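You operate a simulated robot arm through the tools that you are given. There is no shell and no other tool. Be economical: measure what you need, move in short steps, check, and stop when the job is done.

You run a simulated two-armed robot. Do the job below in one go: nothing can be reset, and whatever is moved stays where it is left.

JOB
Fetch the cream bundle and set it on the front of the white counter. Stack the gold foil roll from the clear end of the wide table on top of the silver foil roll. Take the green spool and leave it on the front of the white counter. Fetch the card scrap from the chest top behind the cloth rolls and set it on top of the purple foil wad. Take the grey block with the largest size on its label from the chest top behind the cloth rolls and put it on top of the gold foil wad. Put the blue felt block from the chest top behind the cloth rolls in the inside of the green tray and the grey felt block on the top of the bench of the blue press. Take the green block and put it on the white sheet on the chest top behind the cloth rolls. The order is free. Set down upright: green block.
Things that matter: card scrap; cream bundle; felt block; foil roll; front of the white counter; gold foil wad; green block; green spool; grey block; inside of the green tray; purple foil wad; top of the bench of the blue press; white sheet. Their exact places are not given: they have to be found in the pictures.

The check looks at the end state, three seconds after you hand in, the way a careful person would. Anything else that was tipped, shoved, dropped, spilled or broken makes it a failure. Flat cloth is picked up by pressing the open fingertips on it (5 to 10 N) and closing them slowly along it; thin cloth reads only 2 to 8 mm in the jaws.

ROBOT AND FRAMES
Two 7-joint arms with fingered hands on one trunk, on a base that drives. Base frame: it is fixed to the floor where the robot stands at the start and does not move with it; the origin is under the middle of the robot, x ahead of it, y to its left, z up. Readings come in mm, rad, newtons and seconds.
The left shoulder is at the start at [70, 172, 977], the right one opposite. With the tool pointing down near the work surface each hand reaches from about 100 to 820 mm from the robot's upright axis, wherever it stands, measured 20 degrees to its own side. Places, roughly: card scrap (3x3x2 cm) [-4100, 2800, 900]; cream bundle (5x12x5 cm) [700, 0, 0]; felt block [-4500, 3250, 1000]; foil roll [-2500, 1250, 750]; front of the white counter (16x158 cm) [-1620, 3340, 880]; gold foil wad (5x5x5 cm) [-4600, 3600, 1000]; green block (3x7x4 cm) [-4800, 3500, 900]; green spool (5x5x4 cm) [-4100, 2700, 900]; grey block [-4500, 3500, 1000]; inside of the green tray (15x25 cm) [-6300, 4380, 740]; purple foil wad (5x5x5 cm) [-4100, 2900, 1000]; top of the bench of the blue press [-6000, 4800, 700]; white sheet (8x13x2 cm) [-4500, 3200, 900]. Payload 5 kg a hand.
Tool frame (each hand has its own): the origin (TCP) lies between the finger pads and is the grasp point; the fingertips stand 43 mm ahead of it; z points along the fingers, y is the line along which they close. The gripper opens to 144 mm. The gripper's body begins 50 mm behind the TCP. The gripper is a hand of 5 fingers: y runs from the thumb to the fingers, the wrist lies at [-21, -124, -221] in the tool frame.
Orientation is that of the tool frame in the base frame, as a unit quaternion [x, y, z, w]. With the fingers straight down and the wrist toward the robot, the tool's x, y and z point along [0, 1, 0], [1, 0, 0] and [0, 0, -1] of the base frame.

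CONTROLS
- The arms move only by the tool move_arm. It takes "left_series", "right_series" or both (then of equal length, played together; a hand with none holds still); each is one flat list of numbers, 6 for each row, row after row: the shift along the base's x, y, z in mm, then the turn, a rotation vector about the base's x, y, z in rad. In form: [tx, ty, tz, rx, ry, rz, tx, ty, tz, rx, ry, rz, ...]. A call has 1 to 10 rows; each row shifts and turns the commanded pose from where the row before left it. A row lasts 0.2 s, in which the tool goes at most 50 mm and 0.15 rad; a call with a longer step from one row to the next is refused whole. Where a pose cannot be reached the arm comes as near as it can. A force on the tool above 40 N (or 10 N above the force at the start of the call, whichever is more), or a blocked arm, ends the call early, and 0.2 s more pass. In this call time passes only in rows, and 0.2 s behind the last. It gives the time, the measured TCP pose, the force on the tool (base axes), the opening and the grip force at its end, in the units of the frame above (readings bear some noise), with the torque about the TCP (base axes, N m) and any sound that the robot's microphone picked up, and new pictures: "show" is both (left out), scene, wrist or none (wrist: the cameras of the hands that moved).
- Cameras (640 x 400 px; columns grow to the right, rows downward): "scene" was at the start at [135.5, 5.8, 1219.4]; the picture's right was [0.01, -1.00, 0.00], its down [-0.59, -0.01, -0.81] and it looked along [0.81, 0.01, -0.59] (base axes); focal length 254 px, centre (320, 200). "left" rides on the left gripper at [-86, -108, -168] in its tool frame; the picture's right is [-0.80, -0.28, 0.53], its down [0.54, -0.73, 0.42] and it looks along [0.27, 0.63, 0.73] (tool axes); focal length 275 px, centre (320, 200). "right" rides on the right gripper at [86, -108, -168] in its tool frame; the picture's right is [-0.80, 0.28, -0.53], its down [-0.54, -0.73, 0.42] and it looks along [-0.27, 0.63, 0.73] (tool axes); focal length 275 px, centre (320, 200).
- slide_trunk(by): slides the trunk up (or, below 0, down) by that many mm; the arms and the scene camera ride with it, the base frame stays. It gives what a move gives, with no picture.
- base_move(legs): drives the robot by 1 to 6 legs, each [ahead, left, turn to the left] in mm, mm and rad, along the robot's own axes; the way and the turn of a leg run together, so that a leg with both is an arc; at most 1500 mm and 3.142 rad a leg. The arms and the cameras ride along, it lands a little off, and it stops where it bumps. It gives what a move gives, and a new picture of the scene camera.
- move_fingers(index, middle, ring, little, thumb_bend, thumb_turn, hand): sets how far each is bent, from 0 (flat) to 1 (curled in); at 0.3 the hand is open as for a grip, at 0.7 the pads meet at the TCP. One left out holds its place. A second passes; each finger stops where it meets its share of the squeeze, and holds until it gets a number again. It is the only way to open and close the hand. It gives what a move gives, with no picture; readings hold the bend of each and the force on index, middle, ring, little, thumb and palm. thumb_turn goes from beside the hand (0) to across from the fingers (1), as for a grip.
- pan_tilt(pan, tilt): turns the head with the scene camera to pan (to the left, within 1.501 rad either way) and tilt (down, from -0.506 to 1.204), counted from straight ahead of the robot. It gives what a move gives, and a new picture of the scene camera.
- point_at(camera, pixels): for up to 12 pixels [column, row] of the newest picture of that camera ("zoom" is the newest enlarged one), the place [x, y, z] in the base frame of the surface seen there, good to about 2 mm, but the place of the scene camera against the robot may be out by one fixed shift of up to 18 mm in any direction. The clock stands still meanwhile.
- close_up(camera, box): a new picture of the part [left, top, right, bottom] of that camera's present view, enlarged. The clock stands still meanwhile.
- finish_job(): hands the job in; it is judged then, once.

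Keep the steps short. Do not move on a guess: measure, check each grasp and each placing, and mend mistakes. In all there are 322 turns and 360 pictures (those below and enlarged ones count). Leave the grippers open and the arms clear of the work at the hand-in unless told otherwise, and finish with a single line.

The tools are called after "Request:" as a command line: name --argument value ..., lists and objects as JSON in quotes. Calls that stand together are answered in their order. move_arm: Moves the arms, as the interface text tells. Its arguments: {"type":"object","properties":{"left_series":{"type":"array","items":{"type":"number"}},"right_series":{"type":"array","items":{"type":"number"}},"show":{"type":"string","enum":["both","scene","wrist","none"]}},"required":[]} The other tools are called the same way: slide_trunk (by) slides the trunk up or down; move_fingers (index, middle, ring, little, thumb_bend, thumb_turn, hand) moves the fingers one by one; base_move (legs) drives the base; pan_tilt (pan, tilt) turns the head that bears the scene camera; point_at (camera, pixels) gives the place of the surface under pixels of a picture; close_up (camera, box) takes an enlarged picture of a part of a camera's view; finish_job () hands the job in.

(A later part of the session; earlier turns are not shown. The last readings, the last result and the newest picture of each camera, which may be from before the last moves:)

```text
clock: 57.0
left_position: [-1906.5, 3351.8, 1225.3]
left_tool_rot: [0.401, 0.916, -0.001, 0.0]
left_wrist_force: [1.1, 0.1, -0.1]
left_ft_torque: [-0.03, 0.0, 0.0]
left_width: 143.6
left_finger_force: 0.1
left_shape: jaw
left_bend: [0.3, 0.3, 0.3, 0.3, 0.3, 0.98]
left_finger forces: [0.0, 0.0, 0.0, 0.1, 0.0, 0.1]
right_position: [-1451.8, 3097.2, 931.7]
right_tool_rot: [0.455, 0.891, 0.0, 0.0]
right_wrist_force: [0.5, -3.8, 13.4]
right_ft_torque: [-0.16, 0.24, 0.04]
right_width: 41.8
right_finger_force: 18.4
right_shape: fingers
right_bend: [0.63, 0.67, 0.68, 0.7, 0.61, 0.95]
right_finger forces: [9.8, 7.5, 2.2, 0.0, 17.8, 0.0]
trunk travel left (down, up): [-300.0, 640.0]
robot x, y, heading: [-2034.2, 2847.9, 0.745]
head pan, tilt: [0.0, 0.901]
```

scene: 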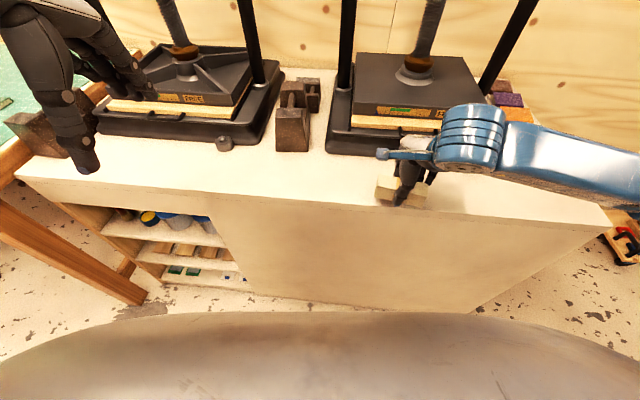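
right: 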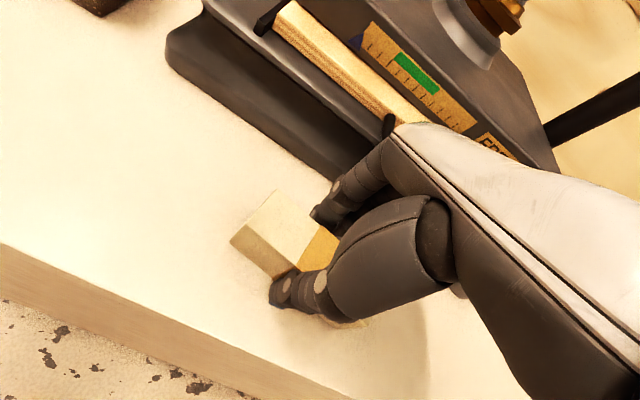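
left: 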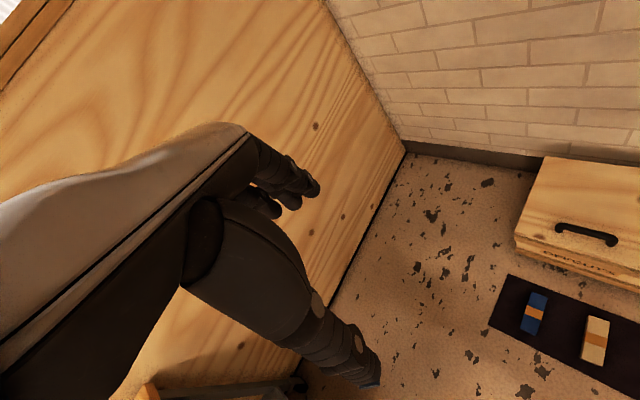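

Contact reads 13 N. I'll ease up 1 mm, open the hand a little and lift.

Request:
move_arm --right_series '[0, 0, 1.5, 0, 0, 0]' --show "none"

Request:
move_fingers --hand "right" --index 0.48 --middle 0.48 --ring 0.48 --little 0.48 --thumb_bend 0.45

Request:
move_arm --right_series '[0, 0, 10, 0, 0, 0, 0, 0, 30, 0, 0, 0, 0, 0, 40, 0, 0, 0, 0, 0, 45, 0, 0, 0, 0, 0, 45, 0, 0, 0]' --show "both"

```text
clock: 57.4
left_position: [-1905.9, 3352.6, 1225.1]
left_tool_rot: [0.401, 0.916, -0.001, 0.0]
left_wrist_force: [-0.4, -0.1, 0.2]
left_ft_torque: [0.01, 0.0, 0.01]
left_width: 143.8
left_finger_force: 0.1
left_shape: jaw
left_bend: [0.3, 0.3, 0.3, 0.3, 0.3, 0.98]
left_finger forces: [0.0, 0.0, 0.0, 0.0, 0.0, 0.0]
right_position: [-1452.8, 3097.7, 931.6]
right_tool_rot: [0.454, 0.891, -0.002, 0.0]
right_wrist_force: [1.5, -2.1, 10.4]
right_ft_torque: [-0.02, 0.18, 0.06]
right_width: 41.6
right_finger_force: 18.3
right_shape: fingers
right_bend: [0.63, 0.67, 0.68, 0.7, 0.61, 0.95]
right_finger forces: [10.0, 7.1, 2.3, 0.0, 16.9, 0.1]
trunk travel left (down, up): [-300.0, 640.0]
robot x, y, heading: [-2034.9, 2845.5, 0.745]
head pan, tilt: [0.0, 0.901]
```

```text
clock: 58.4
left_position: [-1908.8, 3352.9, 1226.2]
left_tool_rot: [0.4, 0.917, 0.0, 0.0]
left_wrist_force: [0.5, 0.5, -0.6]
left_ft_torque: [-0.01, 0.02, -0.03]
left_width: 143.9
left_finger_force: 0.0
left_shape: jaw
left_bend: [0.3, 0.3, 0.3, 0.3, 0.3, 0.98]
left_finger forces: [0.1, 0.1, 0.0, 0.0, 0.0, 0.0]
right_position: [-1454.1, 3097.8, 932.4]
right_tool_rot: [0.454, 0.891, -0.002, -0.001]
right_wrist_force: [-3.5, -2.0, 13.2]
right_ft_torque: [0.2, -0.29, 0.04]
right_width: 90.0
right_finger_force: 6.5
right_shape: fingers
right_bend: [0.48, 0.51, 0.48, 0.48, 0.45, 0.97]
right_finger forces: [3.2, 10.0, 0.1, 0.0, 0.1, 0.0]
trunk travel left (down, up): [-300.0, 640.0]
robot x, y, heading: [-2037.4, 2846.2, 0.747]
head pan, tilt: [0.0, 0.901]
```

```text
clock: 59.6
left_position: [-1907.3, 3353.0, 1225.3]
left_tool_rot: [0.4, 0.916, 0.0, 0.0]
left_wrist_force: [-0.2, 0.1, 0.9]
left_ft_torque: [-0.01, -0.01, 0.0]
left_width: 143.8
left_finger_force: 0.2
left_shape: jaw
left_bend: [0.3, 0.3, 0.3, 0.3, 0.3, 0.98]
left_finger forces: [0.1, 0.1, 0.1, 0.1, 0.0, 0.1]
right_position: [-1452.3, 3094.6, 1101.3]
right_tool_rot: [0.455, 0.89, -0.003, -0.001]
right_wrist_force: [-0.6, -0.1, -0.2]
right_ft_torque: [0.0, -0.03, 0.03]
right_width: 90.7
right_finger_force: 0.1
right_shape: fingers
right_bend: [0.48, 0.48, 0.48, 0.48, 0.45, 0.97]
right_finger forces: [0.0, 0.0, 0.0, 0.0, 0.0, 0.1]
trunk travel left (down, up): [-300.0, 640.0]
robot x, y, heading: [-2033.9, 2846.2, 0.749]
head pan, tilt: [0.0, 0.901]
```

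scene: 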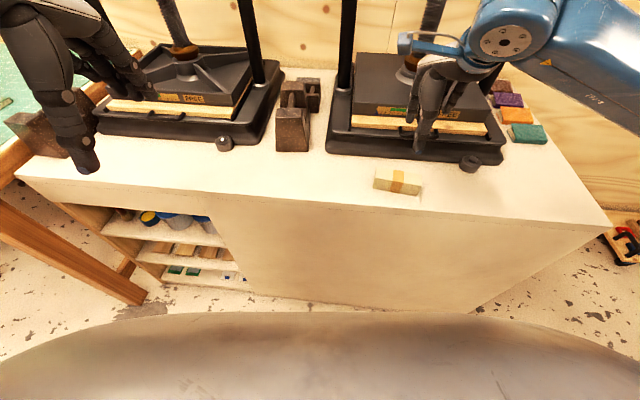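
right: 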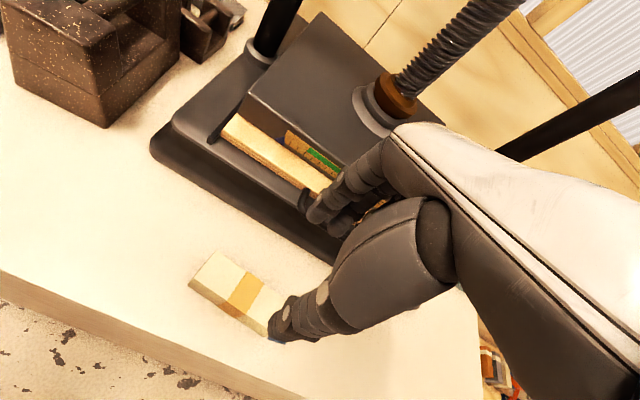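

The bundle lies well on the front strip. Next come the foil rolls: I'll back off, turn toward the end of the wide table and look.

Request:
base_move --legs '[[-300, 0, 0], [0, 0, -2.5]]'

Request:
pan_tilt --pan 0 --tilt 0.5

```text
clock: 67.5
left_position: [-2035.0, 2171.3, 1225.1]
left_tool_rot: [0.997, -0.073, 0.0, -0.001]
left_wrist_force: [0.1, -0.8, 0.6]
left_ft_torque: [0.02, -0.03, 0.0]
left_width: 143.6
left_finger_force: 0.0
left_shape: jaw
left_bend: [0.3, 0.3, 0.3, 0.3, 0.3, 0.98]
left_finger forces: [0.1, 0.0, 0.0, 0.0, 0.0, 0.0]
right_position: [-2552.1, 2086.8, 1100.5]
right_tool_rot: [0.991, -0.132, 0.0, -0.003]
right_wrist_force: [-0.5, -0.7, 0.1]
right_ft_torque: [-0.02, 0.0, 0.01]
right_width: 90.9
right_finger_force: 0.1
right_shape: fingers
right_bend: [0.48, 0.48, 0.48, 0.48, 0.45, 0.97]
right_finger forces: [0.0, 0.1, 0.0, 0.0, 0.0, 0.0]
trunk travel left (down, up): [-300.0, 640.0]
robot x, y, heading: [-2250.1, 2644.3, -1.72]
head pan, tilt: [0.0, 0.901]
```

scene: 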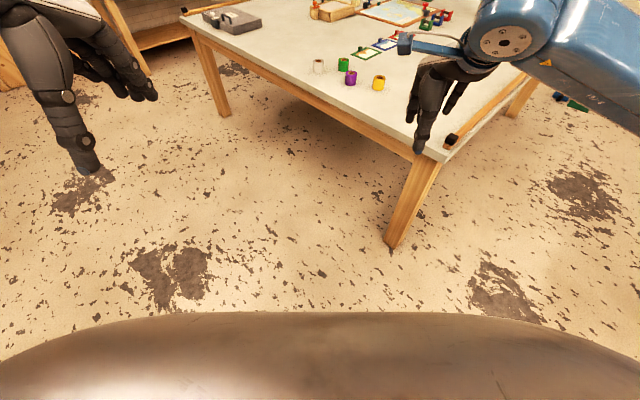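

```text
clock: 68.3
left_position: [-2033.1, 2172.2, 1225.5]
left_tool_rot: [0.997, -0.072, -0.001, -0.001]
left_wrist_force: [0.3, 0.5, 0.3]
left_ft_torque: [0.05, -0.03, 0.0]
left_width: 143.6
left_finger_force: 0.1
left_shape: jaw
left_bend: [0.3, 0.3, 0.3, 0.3, 0.3, 0.98]
left_finger forces: [0.1, 0.0, 0.1, 0.0, 0.0, 0.0]
right_position: [-2550.4, 2085.8, 1100.7]
right_tool_rot: [0.991, -0.132, 0.001, -0.002]
right_wrist_force: [0.8, 0.6, -0.5]
right_ft_torque: [0.01, -0.02, -0.01]
right_width: 91.0
right_finger_force: 0.0
right_shape: fingers
right_bend: [0.48, 0.48, 0.48, 0.48, 0.45, 0.97]
right_finger forces: [0.0, 0.1, 0.0, 0.0, 0.0, 0.0]
trunk travel left (down, up): [-300.0, 640.0]
robot x, y, heading: [-2253.1, 2644.4, -1.714]
head pan, tilt: [0.0, 0.499]
```

scene: 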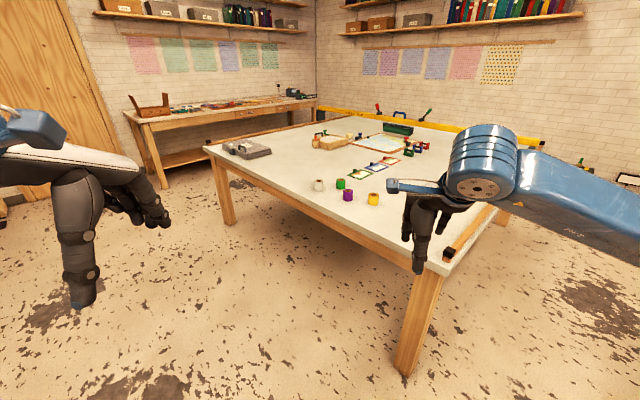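

Request:
close_up --camera "scene" --box '[290, 150, 410, 225]'

Request:
point_at --camera "scene" --pixels '[[319, 184], [341, 183], [348, 195], [373, 198], [340, 222], [410, 263], [428, 270], [220, 160], [505, 205], [373, 194]]'

```text
5.33 times, centred on (350, 188) of scene
```

zoom: 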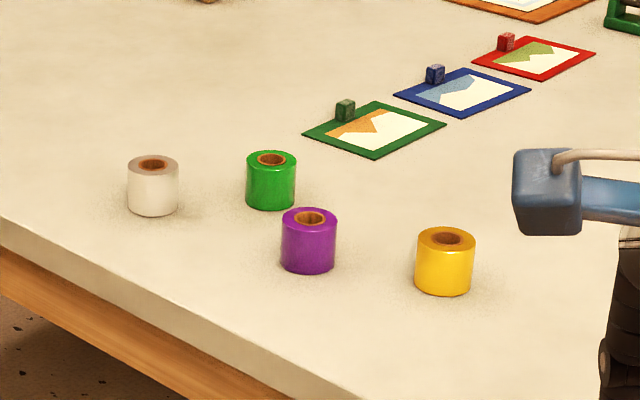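

```text
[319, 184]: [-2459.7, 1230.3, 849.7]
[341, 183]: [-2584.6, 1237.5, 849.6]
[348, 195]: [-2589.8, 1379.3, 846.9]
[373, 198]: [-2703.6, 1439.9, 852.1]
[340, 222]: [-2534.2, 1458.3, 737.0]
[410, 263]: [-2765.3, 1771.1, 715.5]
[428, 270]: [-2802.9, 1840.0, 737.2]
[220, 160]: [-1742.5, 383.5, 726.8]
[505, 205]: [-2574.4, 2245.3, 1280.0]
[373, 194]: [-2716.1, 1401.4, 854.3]
```

The gold roll is at about (-2705,1430) and the silver at about (-2460,1225). I'll drive to about (-2075,1567), facing the table's long edge.

Request:
base_move --legs '[[1040, 330, 0], [0, 0, -0.795]]'

Request:
pan_tilt --pan 0 --tilt 0.85

```text
clock: 75.9
left_position: [-2264.7, 1109.3, 1225.1]
left_tool_rot: [0.89, -0.456, 0.0, -0.002]
left_wrist_force: [0.0, -0.3, 0.1]
left_ft_torque: [0.0, 0.0, -0.02]
left_width: 144.0
left_finger_force: 0.0
left_shape: jaw
left_bend: [0.3, 0.3, 0.3, 0.3, 0.3, 0.98]
left_finger forces: [0.0, 0.1, 0.0, 0.0, 0.1, 0.0]
right_position: [-2685.1, 1421.8, 1100.4]
right_tool_rot: [0.86, -0.51, 0.001, -0.002]
right_wrist_force: [0.5, -0.1, 0.5]
right_ft_torque: [-0.01, -0.02, 0.01]
right_width: 90.7
right_finger_force: 0.1
right_shape: fingers
right_bend: [0.48, 0.48, 0.48, 0.48, 0.45, 0.97]
right_finger forces: [0.1, 0.0, 0.1, 0.0, 0.0, 0.0]
trunk travel left (down, up): [-300.0, 640.0]
robot x, y, heading: [-2074.3, 1594.5, -2.52]
head pan, tilt: [0.0, 0.499]
```

scene: 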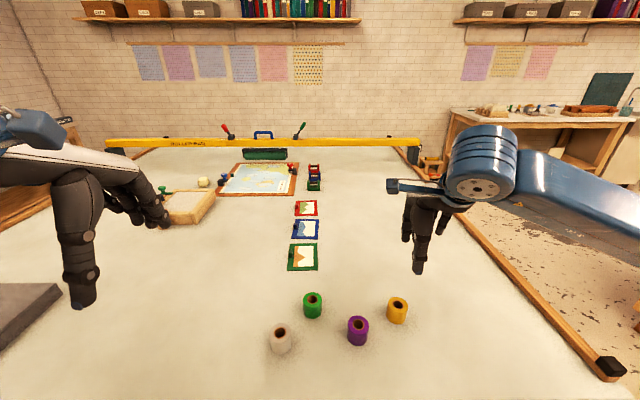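

```text
clock: 76.7
left_position: [-2264.1, 1110.1, 1225.2]
left_tool_rot: [0.89, -0.456, 0.0, 0.0]
left_wrist_force: [-0.2, -0.4, -0.4]
left_ft_torque: [0.01, 0.03, 0.0]
left_width: 144.0
left_finger_force: 0.1
left_shape: jaw
left_bend: [0.3, 0.3, 0.3, 0.3, 0.3, 0.98]
left_finger forces: [0.1, 0.0, 0.1, 0.0, 0.1, 0.0]
right_position: [-2685.0, 1421.8, 1100.6]
right_tool_rot: [0.861, -0.509, 0.002, -0.003]
right_wrist_force: [0.6, 0.7, -1.0]
right_ft_torque: [0.02, 0.02, 0.0]
right_width: 90.7
right_finger_force: 0.1
right_shape: fingers
right_bend: [0.48, 0.48, 0.48, 0.48, 0.45, 0.97]
right_finger forces: [0.1, 0.1, 0.0, 0.1, 0.0, 0.0]
trunk travel left (down, up): [-300.0, 640.0]
robot x, y, heading: [-2076.6, 1597.9, -2.522]
head pan, tilt: [0.0, 0.85]
```

scene: 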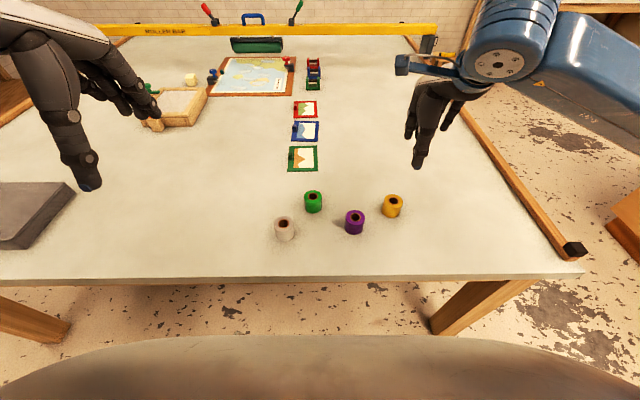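

I'll enlarge and measure the rolls.

Request:
close_up --camera "scene" --box '[260, 170, 420, 270]'

Request:
point_at --camera "scene" --pixels '[[284, 220], [284, 238], [392, 199], [393, 214], [355, 216], [313, 197], [330, 255], [300, 276]]'

Request:
move_arm --right_series '[0, 0, -2, 0, 0, 0]' --show "wrist"

```text
4.00 times, centred on (340, 220) of scene
```

zoom: 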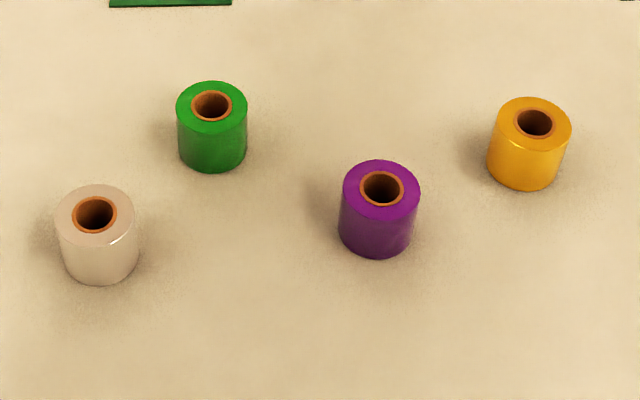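

```text
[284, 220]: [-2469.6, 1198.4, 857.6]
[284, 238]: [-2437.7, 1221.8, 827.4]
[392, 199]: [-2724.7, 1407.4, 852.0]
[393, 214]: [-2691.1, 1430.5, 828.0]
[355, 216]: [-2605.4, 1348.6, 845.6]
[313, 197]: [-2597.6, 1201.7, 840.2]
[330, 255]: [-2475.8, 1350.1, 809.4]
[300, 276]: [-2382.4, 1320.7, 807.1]
```

```text
clock: 77.1
left_position: [-2263.1, 1109.2, 1225.8]
left_tool_rot: [0.89, -0.456, 0.0, -0.001]
left_wrist_force: [-0.5, 0.0, -0.6]
left_ft_torque: [-0.02, -0.01, -0.01]
left_width: 143.7
left_finger_force: 0.1
left_shape: jaw
left_bend: [0.3, 0.3, 0.3, 0.3, 0.3, 0.98]
left_finger forces: [0.0, 0.0, 0.0, 0.0, 0.0, 0.1]
right_position: [-2683.6, 1422.3, 1097.4]
right_tool_rot: [0.861, -0.509, 0.002, -0.002]
right_wrist_force: [0.6, 0.6, -0.1]
right_ft_torque: [-0.01, 0.01, 0.0]
right_width: 90.9
right_finger_force: 0.0
right_shape: fingers
right_bend: [0.48, 0.48, 0.48, 0.48, 0.45, 0.97]
right_finger forces: [0.1, 0.1, 0.0, 0.0, 0.0, 0.0]
trunk travel left (down, up): [-300.0, 640.0]
robot x, y, heading: [-2075.1, 1597.8, -2.524]
head pan, tilt: [0.0, 0.85]
```

right: 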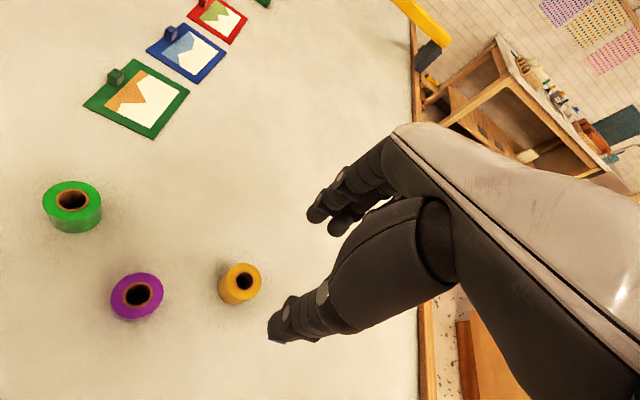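

I'll measure the gold roll's rim points and the other rolls from the right camera.

Request:
close_up --camera "right" --box '[90, 240, 290, 340]'

Request:
point_at --camera "zoom" --pixels '[[470, 92], [540, 110], [515, 160], [460, 125], [436, 160], [400, 250], [160, 110]]'

```text
3.20 times, centred on (190, 290) of right
```

zoom: 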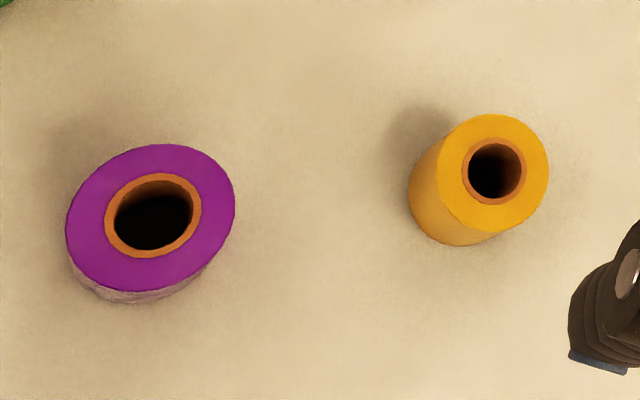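

```text
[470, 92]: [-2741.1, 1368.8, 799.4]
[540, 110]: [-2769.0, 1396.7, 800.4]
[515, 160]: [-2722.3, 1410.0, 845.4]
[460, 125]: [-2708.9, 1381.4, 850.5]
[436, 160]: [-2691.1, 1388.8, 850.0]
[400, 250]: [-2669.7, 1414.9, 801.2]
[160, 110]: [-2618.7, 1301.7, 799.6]
```

Request:
point_at --camera "zoom" --pixels '[[441, 175], [544, 165], [495, 119], [480, 228], [72, 225], [230, 195], [165, 150], [130, 285]]'

```text
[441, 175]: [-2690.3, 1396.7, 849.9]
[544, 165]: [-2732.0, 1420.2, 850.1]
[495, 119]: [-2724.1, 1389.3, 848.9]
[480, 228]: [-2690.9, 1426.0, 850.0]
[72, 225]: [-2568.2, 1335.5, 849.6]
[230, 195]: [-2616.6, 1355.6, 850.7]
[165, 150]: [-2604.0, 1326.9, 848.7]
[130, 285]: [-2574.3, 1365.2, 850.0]
```

The gold roll's centre is (-2709.5,1408), with its top at z 850 and the table at 800. I'll move the right hand over it and down to about z 905.

Request:
move_arm --right_series '[-13, -7, -38, 0, 0, 0, -13, -7, -38, 0, 0, 0, 0, 0, -39, 0, 0, 0, 0, 0, -39, 0, 0, 0, 0, 0, -38, 0, 0, 0]' --show "wrist"

```text
clock: 78.3
left_position: [-2264.5, 1109.5, 1225.5]
left_tool_rot: [0.89, -0.456, 0.0, -0.002]
left_wrist_force: [0.1, 0.7, 1.7]
left_ft_torque: [-0.01, 0.0, -0.01]
left_width: 143.6
left_finger_force: 0.0
left_shape: jaw
left_bend: [0.3, 0.3, 0.3, 0.3, 0.3, 0.98]
left_finger forces: [0.0, 0.1, 0.0, 0.1, 0.0, 0.0]
right_position: [-2710.9, 1409.9, 906.8]
right_tool_rot: [0.861, -0.509, 0.002, -0.003]
right_wrist_force: [-0.1, 0.0, 0.0]
right_ft_torque: [0.02, -0.02, -0.02]
right_width: 90.8
right_finger_force: 0.0
right_shape: fingers
right_bend: [0.48, 0.48, 0.48, 0.48, 0.45, 0.97]
right_finger forces: [0.0, 0.1, 0.0, 0.0, 0.0, 0.0]
trunk travel left (down, up): [-300.0, 640.0]
robot x, y, heading: [-2075.7, 1595.1, -2.516]
head pan, tilt: [0.0, 0.85]
```

right: 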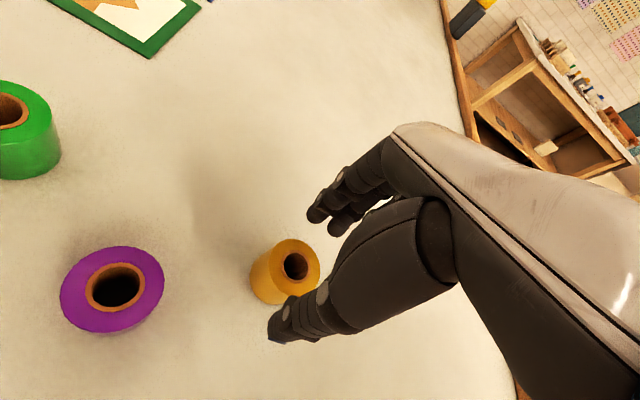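

Request:
move_arm --right_series '[1, -1, -18, 0, 0, 0, 0, 0, -18, 0, 0, 0, 0, 0, -13, 0, 0, 0]' --show "wrist"

```text
clock: 79.1
left_position: [-2264.0, 1109.4, 1224.8]
left_tool_rot: [0.89, -0.456, 0.001, -0.001]
left_wrist_force: [-0.2, -0.3, 0.2]
left_ft_torque: [0.0, 0.02, 0.01]
left_width: 143.9
left_finger_force: 0.1
left_shape: jaw
left_bend: [0.3, 0.3, 0.3, 0.3, 0.3, 0.98]
left_finger forces: [0.1, 0.1, 0.1, 0.0, 0.0, 0.0]
right_position: [-2708.0, 1406.0, 859.0]
right_tool_rot: [0.861, -0.509, 0.001, -0.002]
right_wrist_force: [-0.6, 0.1, -0.8]
right_ft_torque: [-0.03, -0.03, -0.01]
right_width: 90.3
right_finger_force: 0.0
right_shape: fingers
right_bend: [0.48, 0.48, 0.48, 0.48, 0.45, 0.97]
right_finger forces: [0.0, 0.1, 0.1, 0.0, 0.1, 0.0]
trunk travel left (down, up): [-300.0, 640.0]
robot x, y, heading: [-2080.7, 1601.4, -2.521]
head pan, tilt: [0.0, 0.85]
```

right: 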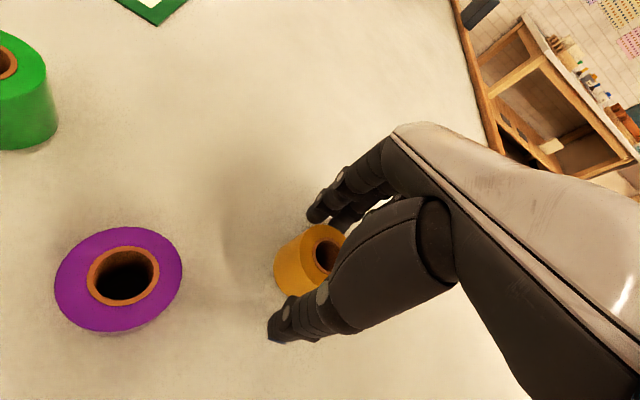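

Request:
move_fingers --hand "right" --index 0.68 --middle 0.68 --ring 0.64 --little 0.55 --thumb_bend 0.68

Request:
move_arm --right_series '[0, 0, 10, 0, 0, 0, 0, 0, 30, 0, 0, 0, 0, 0, 40, 0, 0, 0, 0, 0, 40, 0, 0, 0]' --show "both"

```text
clock: 80.1
left_position: [-2264.5, 1110.0, 1225.7]
left_tool_rot: [0.89, -0.457, 0.001, -0.001]
left_wrist_force: [0.2, 0.0, 0.5]
left_ft_torque: [0.03, 0.04, -0.02]
left_width: 143.9
left_finger_force: 0.1
left_shape: jaw
left_bend: [0.3, 0.3, 0.3, 0.3, 0.3, 0.98]
left_finger forces: [0.0, 0.0, 0.0, 0.0, 0.0, 0.1]
right_position: [-2708.8, 1405.5, 858.9]
right_tool_rot: [0.861, -0.509, 0.002, -0.002]
right_wrist_force: [-0.4, 0.5, 0.4]
right_ft_torque: [0.04, 0.01, 0.02]
right_width: 50.2
right_finger_force: 17.3
right_shape: fingers
right_bend: [0.61, 0.63, 0.64, 0.55, 0.58, 0.96]
right_finger forces: [8.6, 8.3, 0.1, 0.0, 17.2, 0.0]
trunk travel left (down, up): [-300.0, 640.0]
robot x, y, heading: [-2076.3, 1594.1, -2.518]
head pan, tilt: [0.0, 0.85]
```

```text
clock: 81.1
left_position: [-2264.1, 1109.4, 1224.7]
left_tool_rot: [0.89, -0.456, 0.001, -0.001]
left_wrist_force: [0.4, -0.2, -0.3]
left_ft_torque: [0.01, 0.01, -0.02]
left_width: 143.9
left_finger_force: 0.0
left_shape: jaw
left_bend: [0.3, 0.3, 0.3, 0.3, 0.3, 0.98]
left_finger forces: [0.0, 0.1, 0.1, 0.0, 0.1, 0.0]
right_position: [-2707.8, 1405.4, 977.5]
right_tool_rot: [0.861, -0.509, 0.001, -0.004]
right_wrist_force: [-0.2, 0.4, -0.8]
right_ft_torque: [0.02, 0.05, -0.01]
right_width: 50.1
right_finger_force: 17.3
right_shape: fingers
right_bend: [0.61, 0.63, 0.64, 0.55, 0.58, 0.96]
right_finger forces: [8.8, 8.0, 0.0, 0.0, 17.1, 0.0]
trunk travel left (down, up): [-300.0, 640.0]
robot x, y, heading: [-2077.1, 1594.5, -2.518]
head pan, tilt: [0.0, 0.85]
```

scene: 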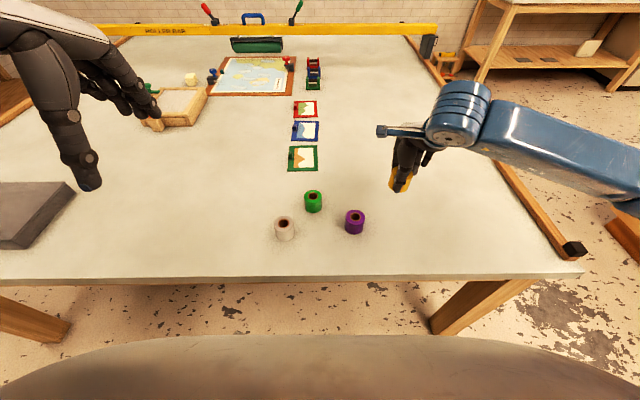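
right: 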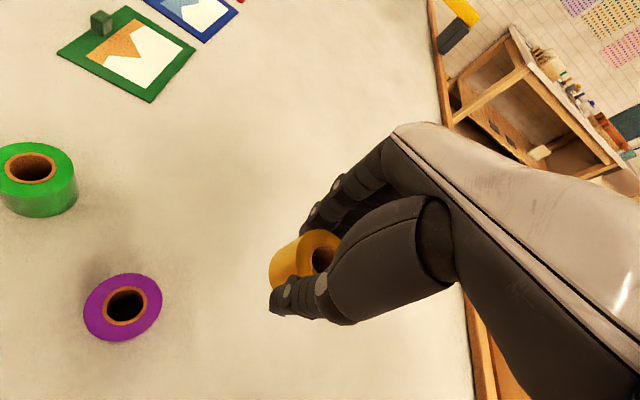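

The gold roll is held, with its bottom 59 mm below the TCP. I'll carry it toward the silver roll and stop short so the right camera can see the silver.

Request:
move_arm --right_series '[26, -26, 6, 0, 0, 0, 26, -26, 6, 0, 0, 0, 26, -26, 6, 0, 0, 0, 26, -26, 0, 0, 0, 0, 27, -26, 0, 0, 0, 0]' --show "wrist"

Request:
close_up --camera "right" --box '[60, 200, 300, 350]'

```text
clock: 82.3
left_position: [-2263.4, 1107.9, 1224.5]
left_tool_rot: [0.89, -0.456, -0.001, -0.001]
left_wrist_force: [0.0, -0.5, -1.3]
left_ft_torque: [0.01, 0.0, -0.04]
left_width: 143.8
left_finger_force: 0.0
left_shape: jaw
left_bend: [0.3, 0.3, 0.3, 0.3, 0.3, 0.98]
left_finger forces: [0.1, 0.0, 0.0, 0.0, 0.0, 0.0]
right_position: [-2578.3, 1274.1, 998.0]
right_tool_rot: [0.861, -0.509, -0.001, -0.003]
right_wrist_force: [0.0, -1.1, -0.3]
right_ft_torque: [0.02, 0.01, 0.0]
right_width: 50.3
right_finger_force: 16.8
right_shape: fingers
right_bend: [0.61, 0.63, 0.64, 0.55, 0.58, 0.96]
right_finger forces: [8.6, 7.9, 0.0, 0.1, 17.0, 0.0]
trunk travel left (down, up): [-300.0, 640.0]
robot x, y, heading: [-2077.2, 1595.2, -2.521]
head pan, tilt: [0.0, 0.85]
```

right: 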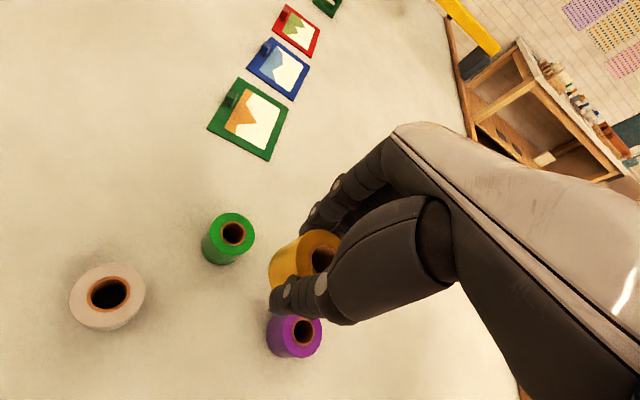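

```text
2.67 times, centred on (180, 275) of right
```

zoom: 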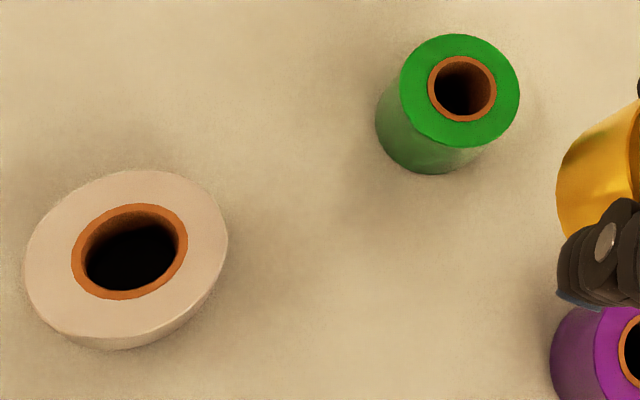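

Request:
point_at --camera "zoom" --pixels '[[30, 260], [223, 235], [140, 175], [105, 332], [75, 262], [185, 240], [590, 170], [560, 205], [632, 150]]'

Request:
point_at --camera "right" --pixels '[[316, 232], [305, 245], [300, 260], [330, 232], [275, 265], [290, 272]]'

```text
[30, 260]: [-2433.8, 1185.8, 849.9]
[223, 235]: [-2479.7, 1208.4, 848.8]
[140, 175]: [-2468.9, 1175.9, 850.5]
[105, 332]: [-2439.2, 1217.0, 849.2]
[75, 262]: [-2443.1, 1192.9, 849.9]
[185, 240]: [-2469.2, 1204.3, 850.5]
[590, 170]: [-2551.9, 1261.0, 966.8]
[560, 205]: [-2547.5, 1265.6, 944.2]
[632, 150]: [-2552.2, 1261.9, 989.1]
```

```text
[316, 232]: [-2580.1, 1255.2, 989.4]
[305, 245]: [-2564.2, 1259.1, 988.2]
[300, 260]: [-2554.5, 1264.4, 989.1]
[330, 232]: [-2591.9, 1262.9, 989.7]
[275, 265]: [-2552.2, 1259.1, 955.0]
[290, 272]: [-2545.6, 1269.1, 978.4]
```

The silver roll's centre is (-2455.5,1197), top 850. I'll enlarge the held gold roll to fix how it sits in the hand.

Request:
close_up --camera "right" --box '[260, 220, 350, 300]'

Request:
point_at --camera "zoom" --pixels '[[340, 85], [285, 145], [250, 220], [430, 75], [520, 90], [90, 180], [60, 260], [150, 140], [220, 110], [120, 200]]'

```text
5.00 times, centred on (305, 260) of right
```

zoom: 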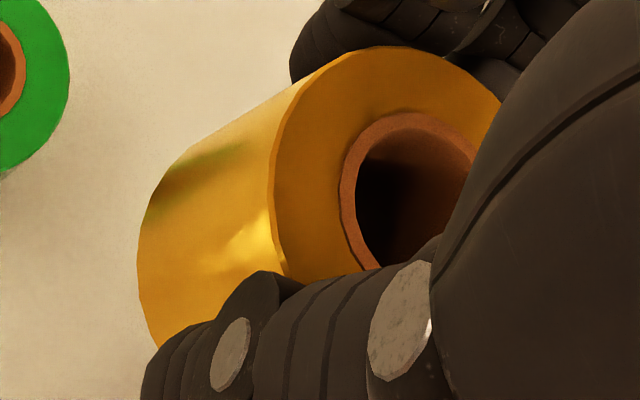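

```text
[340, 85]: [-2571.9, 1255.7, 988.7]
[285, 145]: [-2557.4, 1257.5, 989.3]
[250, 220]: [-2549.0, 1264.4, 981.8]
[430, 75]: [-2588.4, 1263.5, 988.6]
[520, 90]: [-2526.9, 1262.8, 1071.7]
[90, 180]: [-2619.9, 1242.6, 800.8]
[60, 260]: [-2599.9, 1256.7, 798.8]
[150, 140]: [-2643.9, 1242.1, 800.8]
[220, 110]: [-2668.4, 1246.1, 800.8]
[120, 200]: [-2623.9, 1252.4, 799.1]
```

Request:
point_at --camera "zoom" --pixels '[[280, 200], [302, 113], [346, 70], [400, 52], [465, 72], [290, 262], [344, 185], [352, 155], [398, 116], [455, 128], [350, 250]]'

```text
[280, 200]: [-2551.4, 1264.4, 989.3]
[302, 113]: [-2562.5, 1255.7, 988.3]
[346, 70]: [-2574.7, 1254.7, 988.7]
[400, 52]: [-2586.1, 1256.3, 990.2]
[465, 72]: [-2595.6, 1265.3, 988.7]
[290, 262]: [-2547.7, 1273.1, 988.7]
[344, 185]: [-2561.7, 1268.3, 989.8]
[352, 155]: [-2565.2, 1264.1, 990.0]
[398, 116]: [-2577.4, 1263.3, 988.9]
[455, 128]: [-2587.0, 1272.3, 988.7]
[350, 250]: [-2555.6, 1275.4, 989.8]
```

The gold roll's centre sits at (+5,+2) from the TCP, so I need the TCP at (-2461,1194.6). I'll carry it across at this height.

Request:
move_arm --right_series '[30, -20, 0, 0, 0, 0, 30, -20, 0, 0, 0, 0, 30, -20, 0, 0, 0, 0, 27.5, -19.5, -10, 0, 0, 0, 0, 0, -25, 0, 0, 0, 0, 0, -20, 0, 0, 0]' --show "both"

```text
clock: 83.7
left_position: [-2264.5, 1109.3, 1224.4]
left_tool_rot: [0.89, -0.456, 0.001, -0.001]
left_wrist_force: [-1.3, 0.3, 1.9]
left_ft_torque: [0.01, 0.0, 0.0]
left_width: 143.7
left_finger_force: 0.1
left_shape: jaw
left_bend: [0.3, 0.3, 0.3, 0.3, 0.3, 0.98]
left_finger forces: [0.1, 0.0, 0.0, 0.0, 0.1, 0.0]
right_position: [-2461.5, 1196.6, 940.8]
right_tool_rot: [0.861, -0.509, 0.0, -0.002]
right_wrist_force: [-0.1, -0.8, -0.8]
right_ft_torque: [0.01, 0.04, 0.0]
right_width: 50.1
right_finger_force: 16.5
right_shape: fingers
right_bend: [0.61, 0.63, 0.64, 0.55, 0.58, 0.96]
right_finger forces: [8.7, 8.0, 0.0, 0.1, 17.0, 0.1]
trunk travel left (down, up): [-300.0, 640.0]
robot x, y, heading: [-2081.5, 1599.4, -2.518]
head pan, tilt: [0.0, 0.85]
```

scene: 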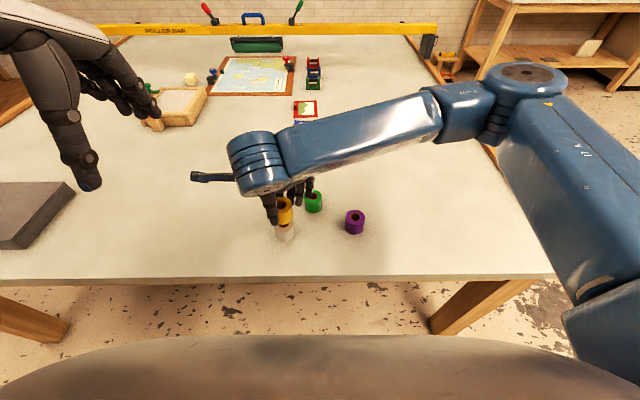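
right: 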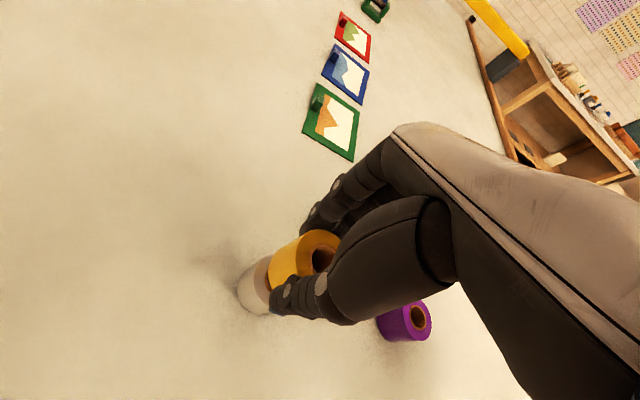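

I'll check the alignment before lowering.

Request:
close_up --camera "right" --box '[220, 210, 350, 330]'

Request:
close_up --camera "scene" --box '[240, 170, 340, 250]'

```text
3.33 times, centred on (285, 270) of right
```

zoom: 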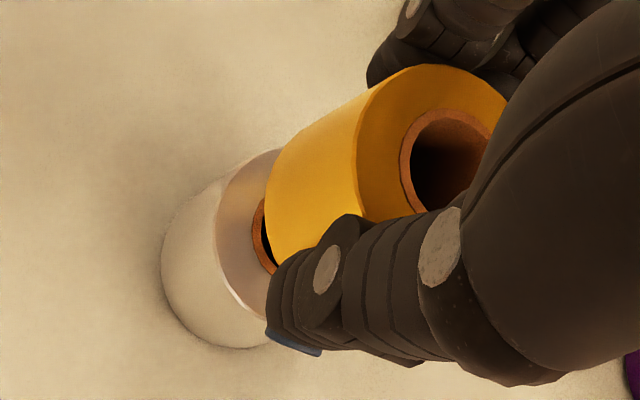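

```text
5.00 times, centred on (290, 210) of scene
```

zoom: 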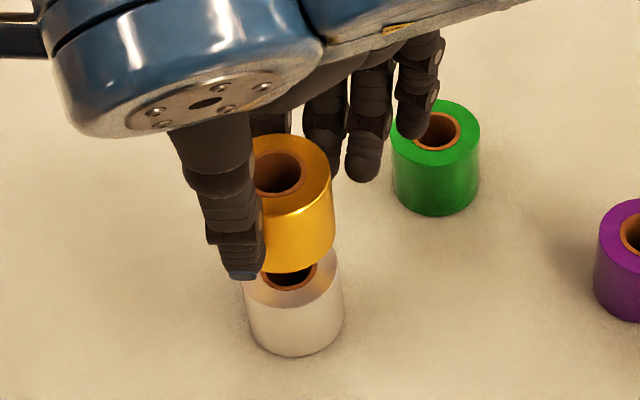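

The alignment is good, and the little finger will stay about 16 mm above the green roll. I'll lower gently.

Request:
move_arm --right_series '[0, -1, -14, 0, 0, 0, 0, -1, -10, 0, 0, 0, 0, 0, -5, 0, 0, 0]' --show "wrist"

Request:
close_up --camera "right" --box '[220, 210, 350, 330]'

```text
clock: 84.5
left_position: [-2264.0, 1110.3, 1225.4]
left_tool_rot: [0.89, -0.456, 0.0, -0.001]
left_wrist_force: [-0.3, -0.4, 0.8]
left_ft_torque: [0.0, 0.01, -0.04]
left_width: 143.7
left_finger_force: 0.0
left_shape: jaw
left_bend: [0.3, 0.3, 0.3, 0.3, 0.3, 0.98]
left_finger forces: [0.0, 0.0, 0.0, 0.0, 0.1, 0.1]
right_position: [-2461.3, 1196.1, 913.8]
right_tool_rot: [0.861, -0.508, 0.001, -0.002]
right_wrist_force: [0.8, -0.9, -1.6]
right_ft_torque: [-0.01, 0.02, 0.01]
right_width: 50.1
right_finger_force: 16.8
right_shape: fingers
right_bend: [0.61, 0.63, 0.64, 0.55, 0.58, 0.96]
right_finger forces: [8.7, 8.0, 0.0, 0.0, 17.0, 0.1]
trunk travel left (down, up): [-300.0, 640.0]
robot x, y, heading: [-2076.7, 1600.9, -2.519]
head pan, tilt: [0.0, 0.85]
```

right: 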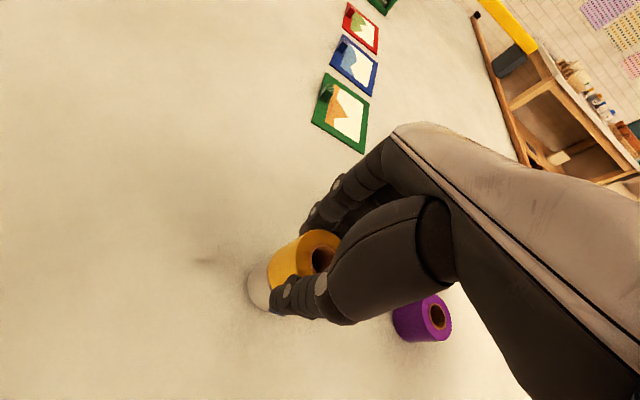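

```text
3.33 times, centred on (285, 270) of right
```

zoom: 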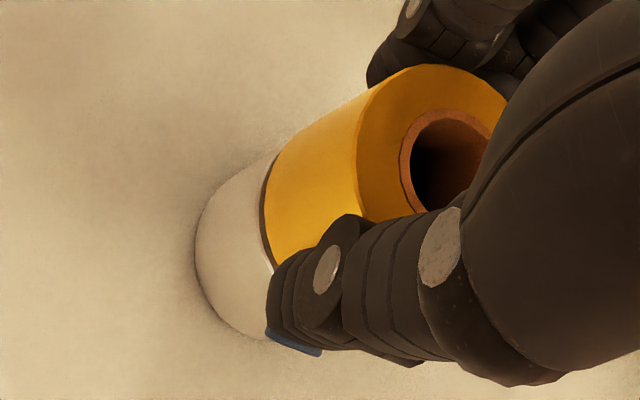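

It's well aligned with about 4 mm left to go.

Request:
move_arm --right_series '[0, 0, -2, 0, 0, 0, 0, 0, -1.5, 0, 0, 0]' --show "none"

```text
clock: 85.1
left_position: [-2264.0, 1110.6, 1225.5]
left_tool_rot: [0.89, -0.457, 0.001, -0.001]
left_wrist_force: [0.2, -0.7, 0.3]
left_ft_torque: [-0.01, 0.01, 0.01]
left_width: 143.7
left_finger_force: 0.0
left_shape: jaw
left_bend: [0.3, 0.3, 0.3, 0.3, 0.3, 0.98]
left_finger forces: [0.0, 0.0, 0.1, 0.0, 0.0, 0.1]
right_position: [-2460.9, 1194.7, 909.3]
right_tool_rot: [0.86, -0.51, 0.001, -0.002]
right_wrist_force: [0.1, -0.4, 2.3]
right_ft_torque: [0.05, -0.02, 0.01]
right_width: 50.2
right_finger_force: 17.4
right_shape: fingers
right_bend: [0.61, 0.63, 0.64, 0.55, 0.58, 0.96]
right_finger forces: [8.7, 8.6, 0.0, 0.0, 17.6, 0.0]
trunk travel left (down, up): [-300.0, 640.0]
robot x, y, heading: [-2076.0, 1596.6, -2.52]
head pan, tilt: [0.0, 0.85]
```

It has touched. I'll release in two stages and lift.

Request:
move_fingers --hand "right" --index 0.57 --middle 0.59 --ring 0.55 --thumb_bend 0.54

Request:
move_fingers --hand "right" --index 0.47 --middle 0.47 --ring 0.47 --little 0.5 --thumb_bend 0.45

Request:
move_arm --right_series '[0, 0, 10, 0, 0, 0, 0, 0, 30, 0, 0, 0, 0, 0, 40, 0, 0, 0, 0, 0, 45, 0, 0, 0, 0, 0, 45, 0, 0, 0]' --show "both"

```text
clock: 86.1
left_position: [-2264.8, 1110.0, 1224.5]
left_tool_rot: [0.89, -0.456, 0.0, -0.001]
left_wrist_force: [0.2, -0.1, 0.7]
left_ft_torque: [-0.01, 0.01, -0.04]
left_width: 143.6
left_finger_force: 0.1
left_shape: jaw
left_bend: [0.3, 0.3, 0.3, 0.3, 0.3, 0.98]
left_finger forces: [0.0, 0.0, 0.0, 0.0, 0.0, 0.0]
right_position: [-2460.9, 1195.3, 909.8]
right_tool_rot: [0.861, -0.509, 0.001, -0.002]
right_wrist_force: [0.6, -0.3, -0.4]
right_ft_torque: [0.03, -0.03, 0.01]
right_width: 60.5
right_finger_force: 0.4
right_shape: fingers
right_bend: [0.56, 0.59, 0.55, 0.55, 0.54, 0.97]
right_finger forces: [0.0, 0.4, 0.1, 0.0, 0.5, 0.0]
trunk travel left (down, up): [-300.0, 640.0]
robot x, y, heading: [-2076.1, 1599.7, -2.522]
head pan, tilt: [0.0, 0.85]
```

```text
clock: 87.1
left_position: [-2265.0, 1109.3, 1225.3]
left_tool_rot: [0.89, -0.456, 0.0, 0.0]
left_wrist_force: [-0.3, -0.2, 0.2]
left_ft_torque: [0.01, -0.03, 0.01]
left_width: 143.7
left_finger_force: 0.0
left_shape: jaw
left_bend: [0.3, 0.3, 0.3, 0.3, 0.3, 0.98]
left_finger forces: [0.1, 0.0, 0.1, 0.1, 0.0, 0.0]
right_position: [-2459.4, 1195.3, 908.4]
right_tool_rot: [0.861, -0.509, 0.002, -0.002]
right_wrist_force: [0.7, 0.2, 0.1]
right_ft_torque: [0.02, -0.01, -0.01]
right_width: 92.4
right_finger_force: 0.1
right_shape: fingers
right_bend: [0.47, 0.47, 0.47, 0.5, 0.45, 0.97]
right_finger forces: [0.1, 0.0, 0.0, 0.1, 0.1, 0.1]
trunk travel left (down, up): [-300.0, 640.0]
robot x, y, heading: [-2076.3, 1594.6, -2.523]
head pan, tilt: [0.0, 0.85]
```

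```text
clock: 88.3
left_position: [-2262.8, 1110.8, 1223.9]
left_tool_rot: [0.89, -0.456, 0.0, 0.0]
left_wrist_force: [-0.1, 0.3, -0.5]
left_ft_torque: [-0.03, 0.03, 0.0]
left_width: 143.7
left_finger_force: 0.2
left_shape: jaw
left_bend: [0.3, 0.3, 0.3, 0.3, 0.3, 0.98]
left_finger forces: [0.0, 0.0, 0.0, 0.0, 0.0, 0.1]
right_position: [-2458.4, 1196.5, 1077.7]
right_tool_rot: [0.861, -0.508, 0.001, -0.003]
right_wrist_force: [0.0, 0.0, 0.1]
right_ft_torque: [-0.03, 0.02, -0.01]
right_width: 92.4
right_finger_force: 0.1
right_shape: fingers
right_bend: [0.47, 0.47, 0.47, 0.5, 0.45, 0.97]
right_finger forces: [0.1, 0.1, 0.0, 0.0, 0.1, 0.1]
trunk travel left (down, up): [-300.0, 640.0]
robot x, y, heading: [-2075.1, 1596.4, -2.519]
head pan, tilt: [0.0, 0.85]
```

scene: 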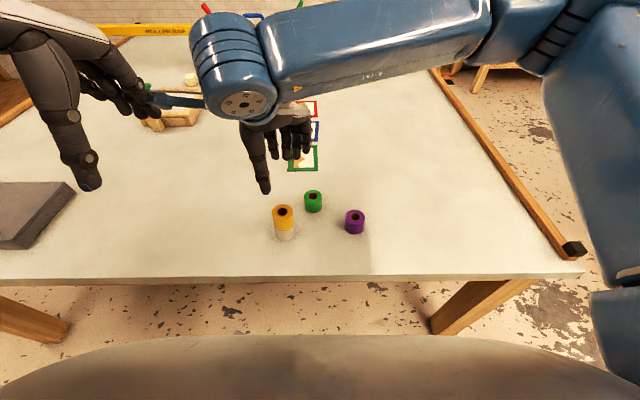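
right: 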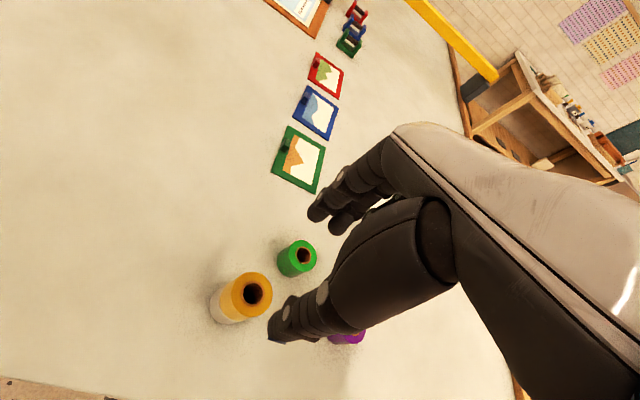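

The gold roll is stacked on the silver. I'll draw the right hand back to its side, then drive to the table's end and look at the chest.

Request:
move_arm --right_series '[-25, 35, 10, 0, 0, 0, -25, 35, 10, 0, 0, 0, -25, 35, 10, 0, 0, 0, -25, 35, 10, 0, 0, 0, -25, 35, 10, 0, 0, 0, -25, 35, 10, 0, 0, 0, -20, 30, 10, 0, 0, 0]' --show "none"

Request:
base_move --legs '[[-100, -500, 0], [0, -700, 0], [0, 0, -1.04]]'

Request:
pan_tilt --pan 0 --tilt 0.4

```text
clock: 89.9
left_position: [-2264.4, 1111.2, 1225.7]
left_tool_rot: [0.89, -0.457, 0.001, 0.0]
left_wrist_force: [-0.1, 0.7, 0.1]
left_ft_torque: [-0.05, -0.01, 0.02]
left_width: 144.2
left_finger_force: 0.1
left_shape: jaw
left_bend: [0.3, 0.3, 0.3, 0.3, 0.3, 0.98]
left_finger forces: [0.1, 0.1, 0.0, 0.0, 0.1, 0.0]
right_position: [-2631.5, 1437.8, 1150.9]
right_tool_rot: [0.861, -0.509, 0.001, -0.002]
right_wrist_force: [0.4, 0.4, 1.1]
right_ft_torque: [-0.03, -0.03, -0.01]
right_width: 92.7
right_finger_force: 0.0
right_shape: fingers
right_bend: [0.47, 0.47, 0.47, 0.5, 0.45, 0.98]
right_finger forces: [0.0, 0.0, 0.0, 0.1, 0.0, 0.0]
trunk travel left (down, up): [-300.0, 640.0]
robot x, y, heading: [-2076.4, 1594.2, -2.518]
head pan, tilt: [0.0, 0.85]
```

```text
clock: 98.9
left_position: [-3213.8, 2523.1, 1224.9]
left_tool_rot: [-0.56, 0.828, 0.0, 0.001]
left_wrist_force: [-0.4, 0.2, 0.0]
left_ft_torque: [0.0, -0.01, 0.01]
left_width: 143.8
left_finger_force: 0.0
left_shape: jaw
left_bend: [0.3, 0.3, 0.3, 0.3, 0.3, 0.98]
left_finger forces: [0.0, 0.0, 0.0, 0.0, 0.0, 0.1]
right_position: [-3134.1, 3008.0, 1150.4]
right_tool_rot: [-0.51, 0.86, -0.002, 0.002]
right_wrist_force: [-0.1, 0.6, -0.5]
right_ft_torque: [0.0, 0.03, -0.01]
right_width: 92.7
right_finger_force: 0.0
right_shape: fingers
right_bend: [0.47, 0.47, 0.47, 0.5, 0.45, 0.98]
right_finger forces: [0.0, 0.0, 0.1, 0.0, 0.0, 0.1]
trunk travel left (down, up): [-300.0, 640.0]
robot x, y, heading: [-2703.6, 2622.9, 2.766]
head pan, tilt: [0.0, 0.85]
```

scene: 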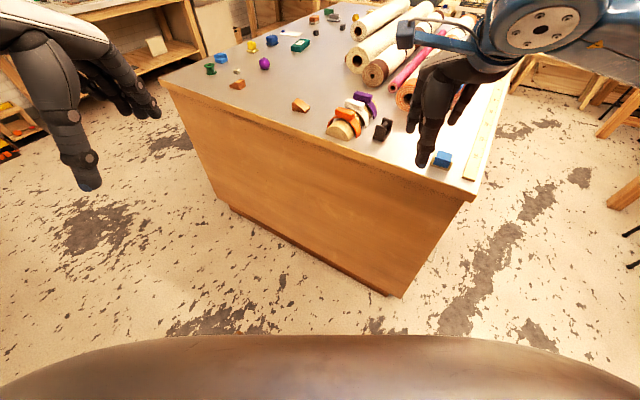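

```text
clock: 99.8
left_position: [-3213.3, 2521.5, 1225.2]
left_tool_rot: [-0.56, 0.828, -0.002, 0.0]
left_wrist_force: [-0.1, -0.2, 0.0]
left_ft_torque: [0.01, -0.01, -0.02]
left_width: 143.7
left_finger_force: 0.0
left_shape: jaw
left_bend: [0.3, 0.3, 0.3, 0.3, 0.3, 0.98]
left_finger forces: [0.0, 0.0, 0.0, 0.0, 0.0, 0.0]
right_position: [-3134.8, 3007.8, 1149.5]
right_tool_rot: [-0.511, 0.86, -0.002, 0.001]
right_wrist_force: [-0.2, -0.1, 0.1]
right_ft_torque: [-0.03, -0.01, 0.02]
right_width: 92.8
right_finger_force: 0.1
right_shape: fingers
right_bend: [0.47, 0.47, 0.47, 0.5, 0.45, 0.98]
right_finger forces: [0.1, 0.0, 0.0, 0.1, 0.0, 0.0]
trunk travel left (down, up): [-300.0, 640.0]
robot x, y, heading: [-2703.3, 2629.5, 2.763]
head pan, tilt: [0.0, 0.4]
```

scene: 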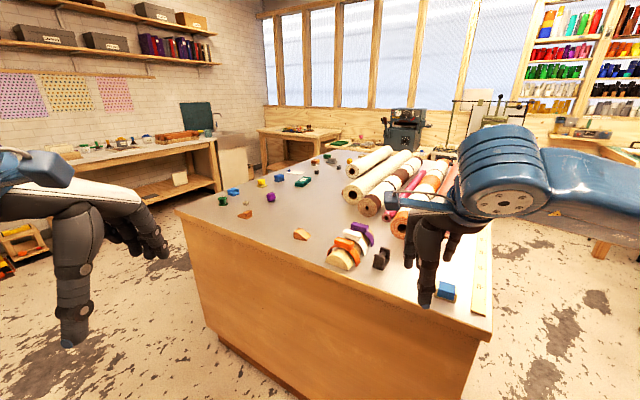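

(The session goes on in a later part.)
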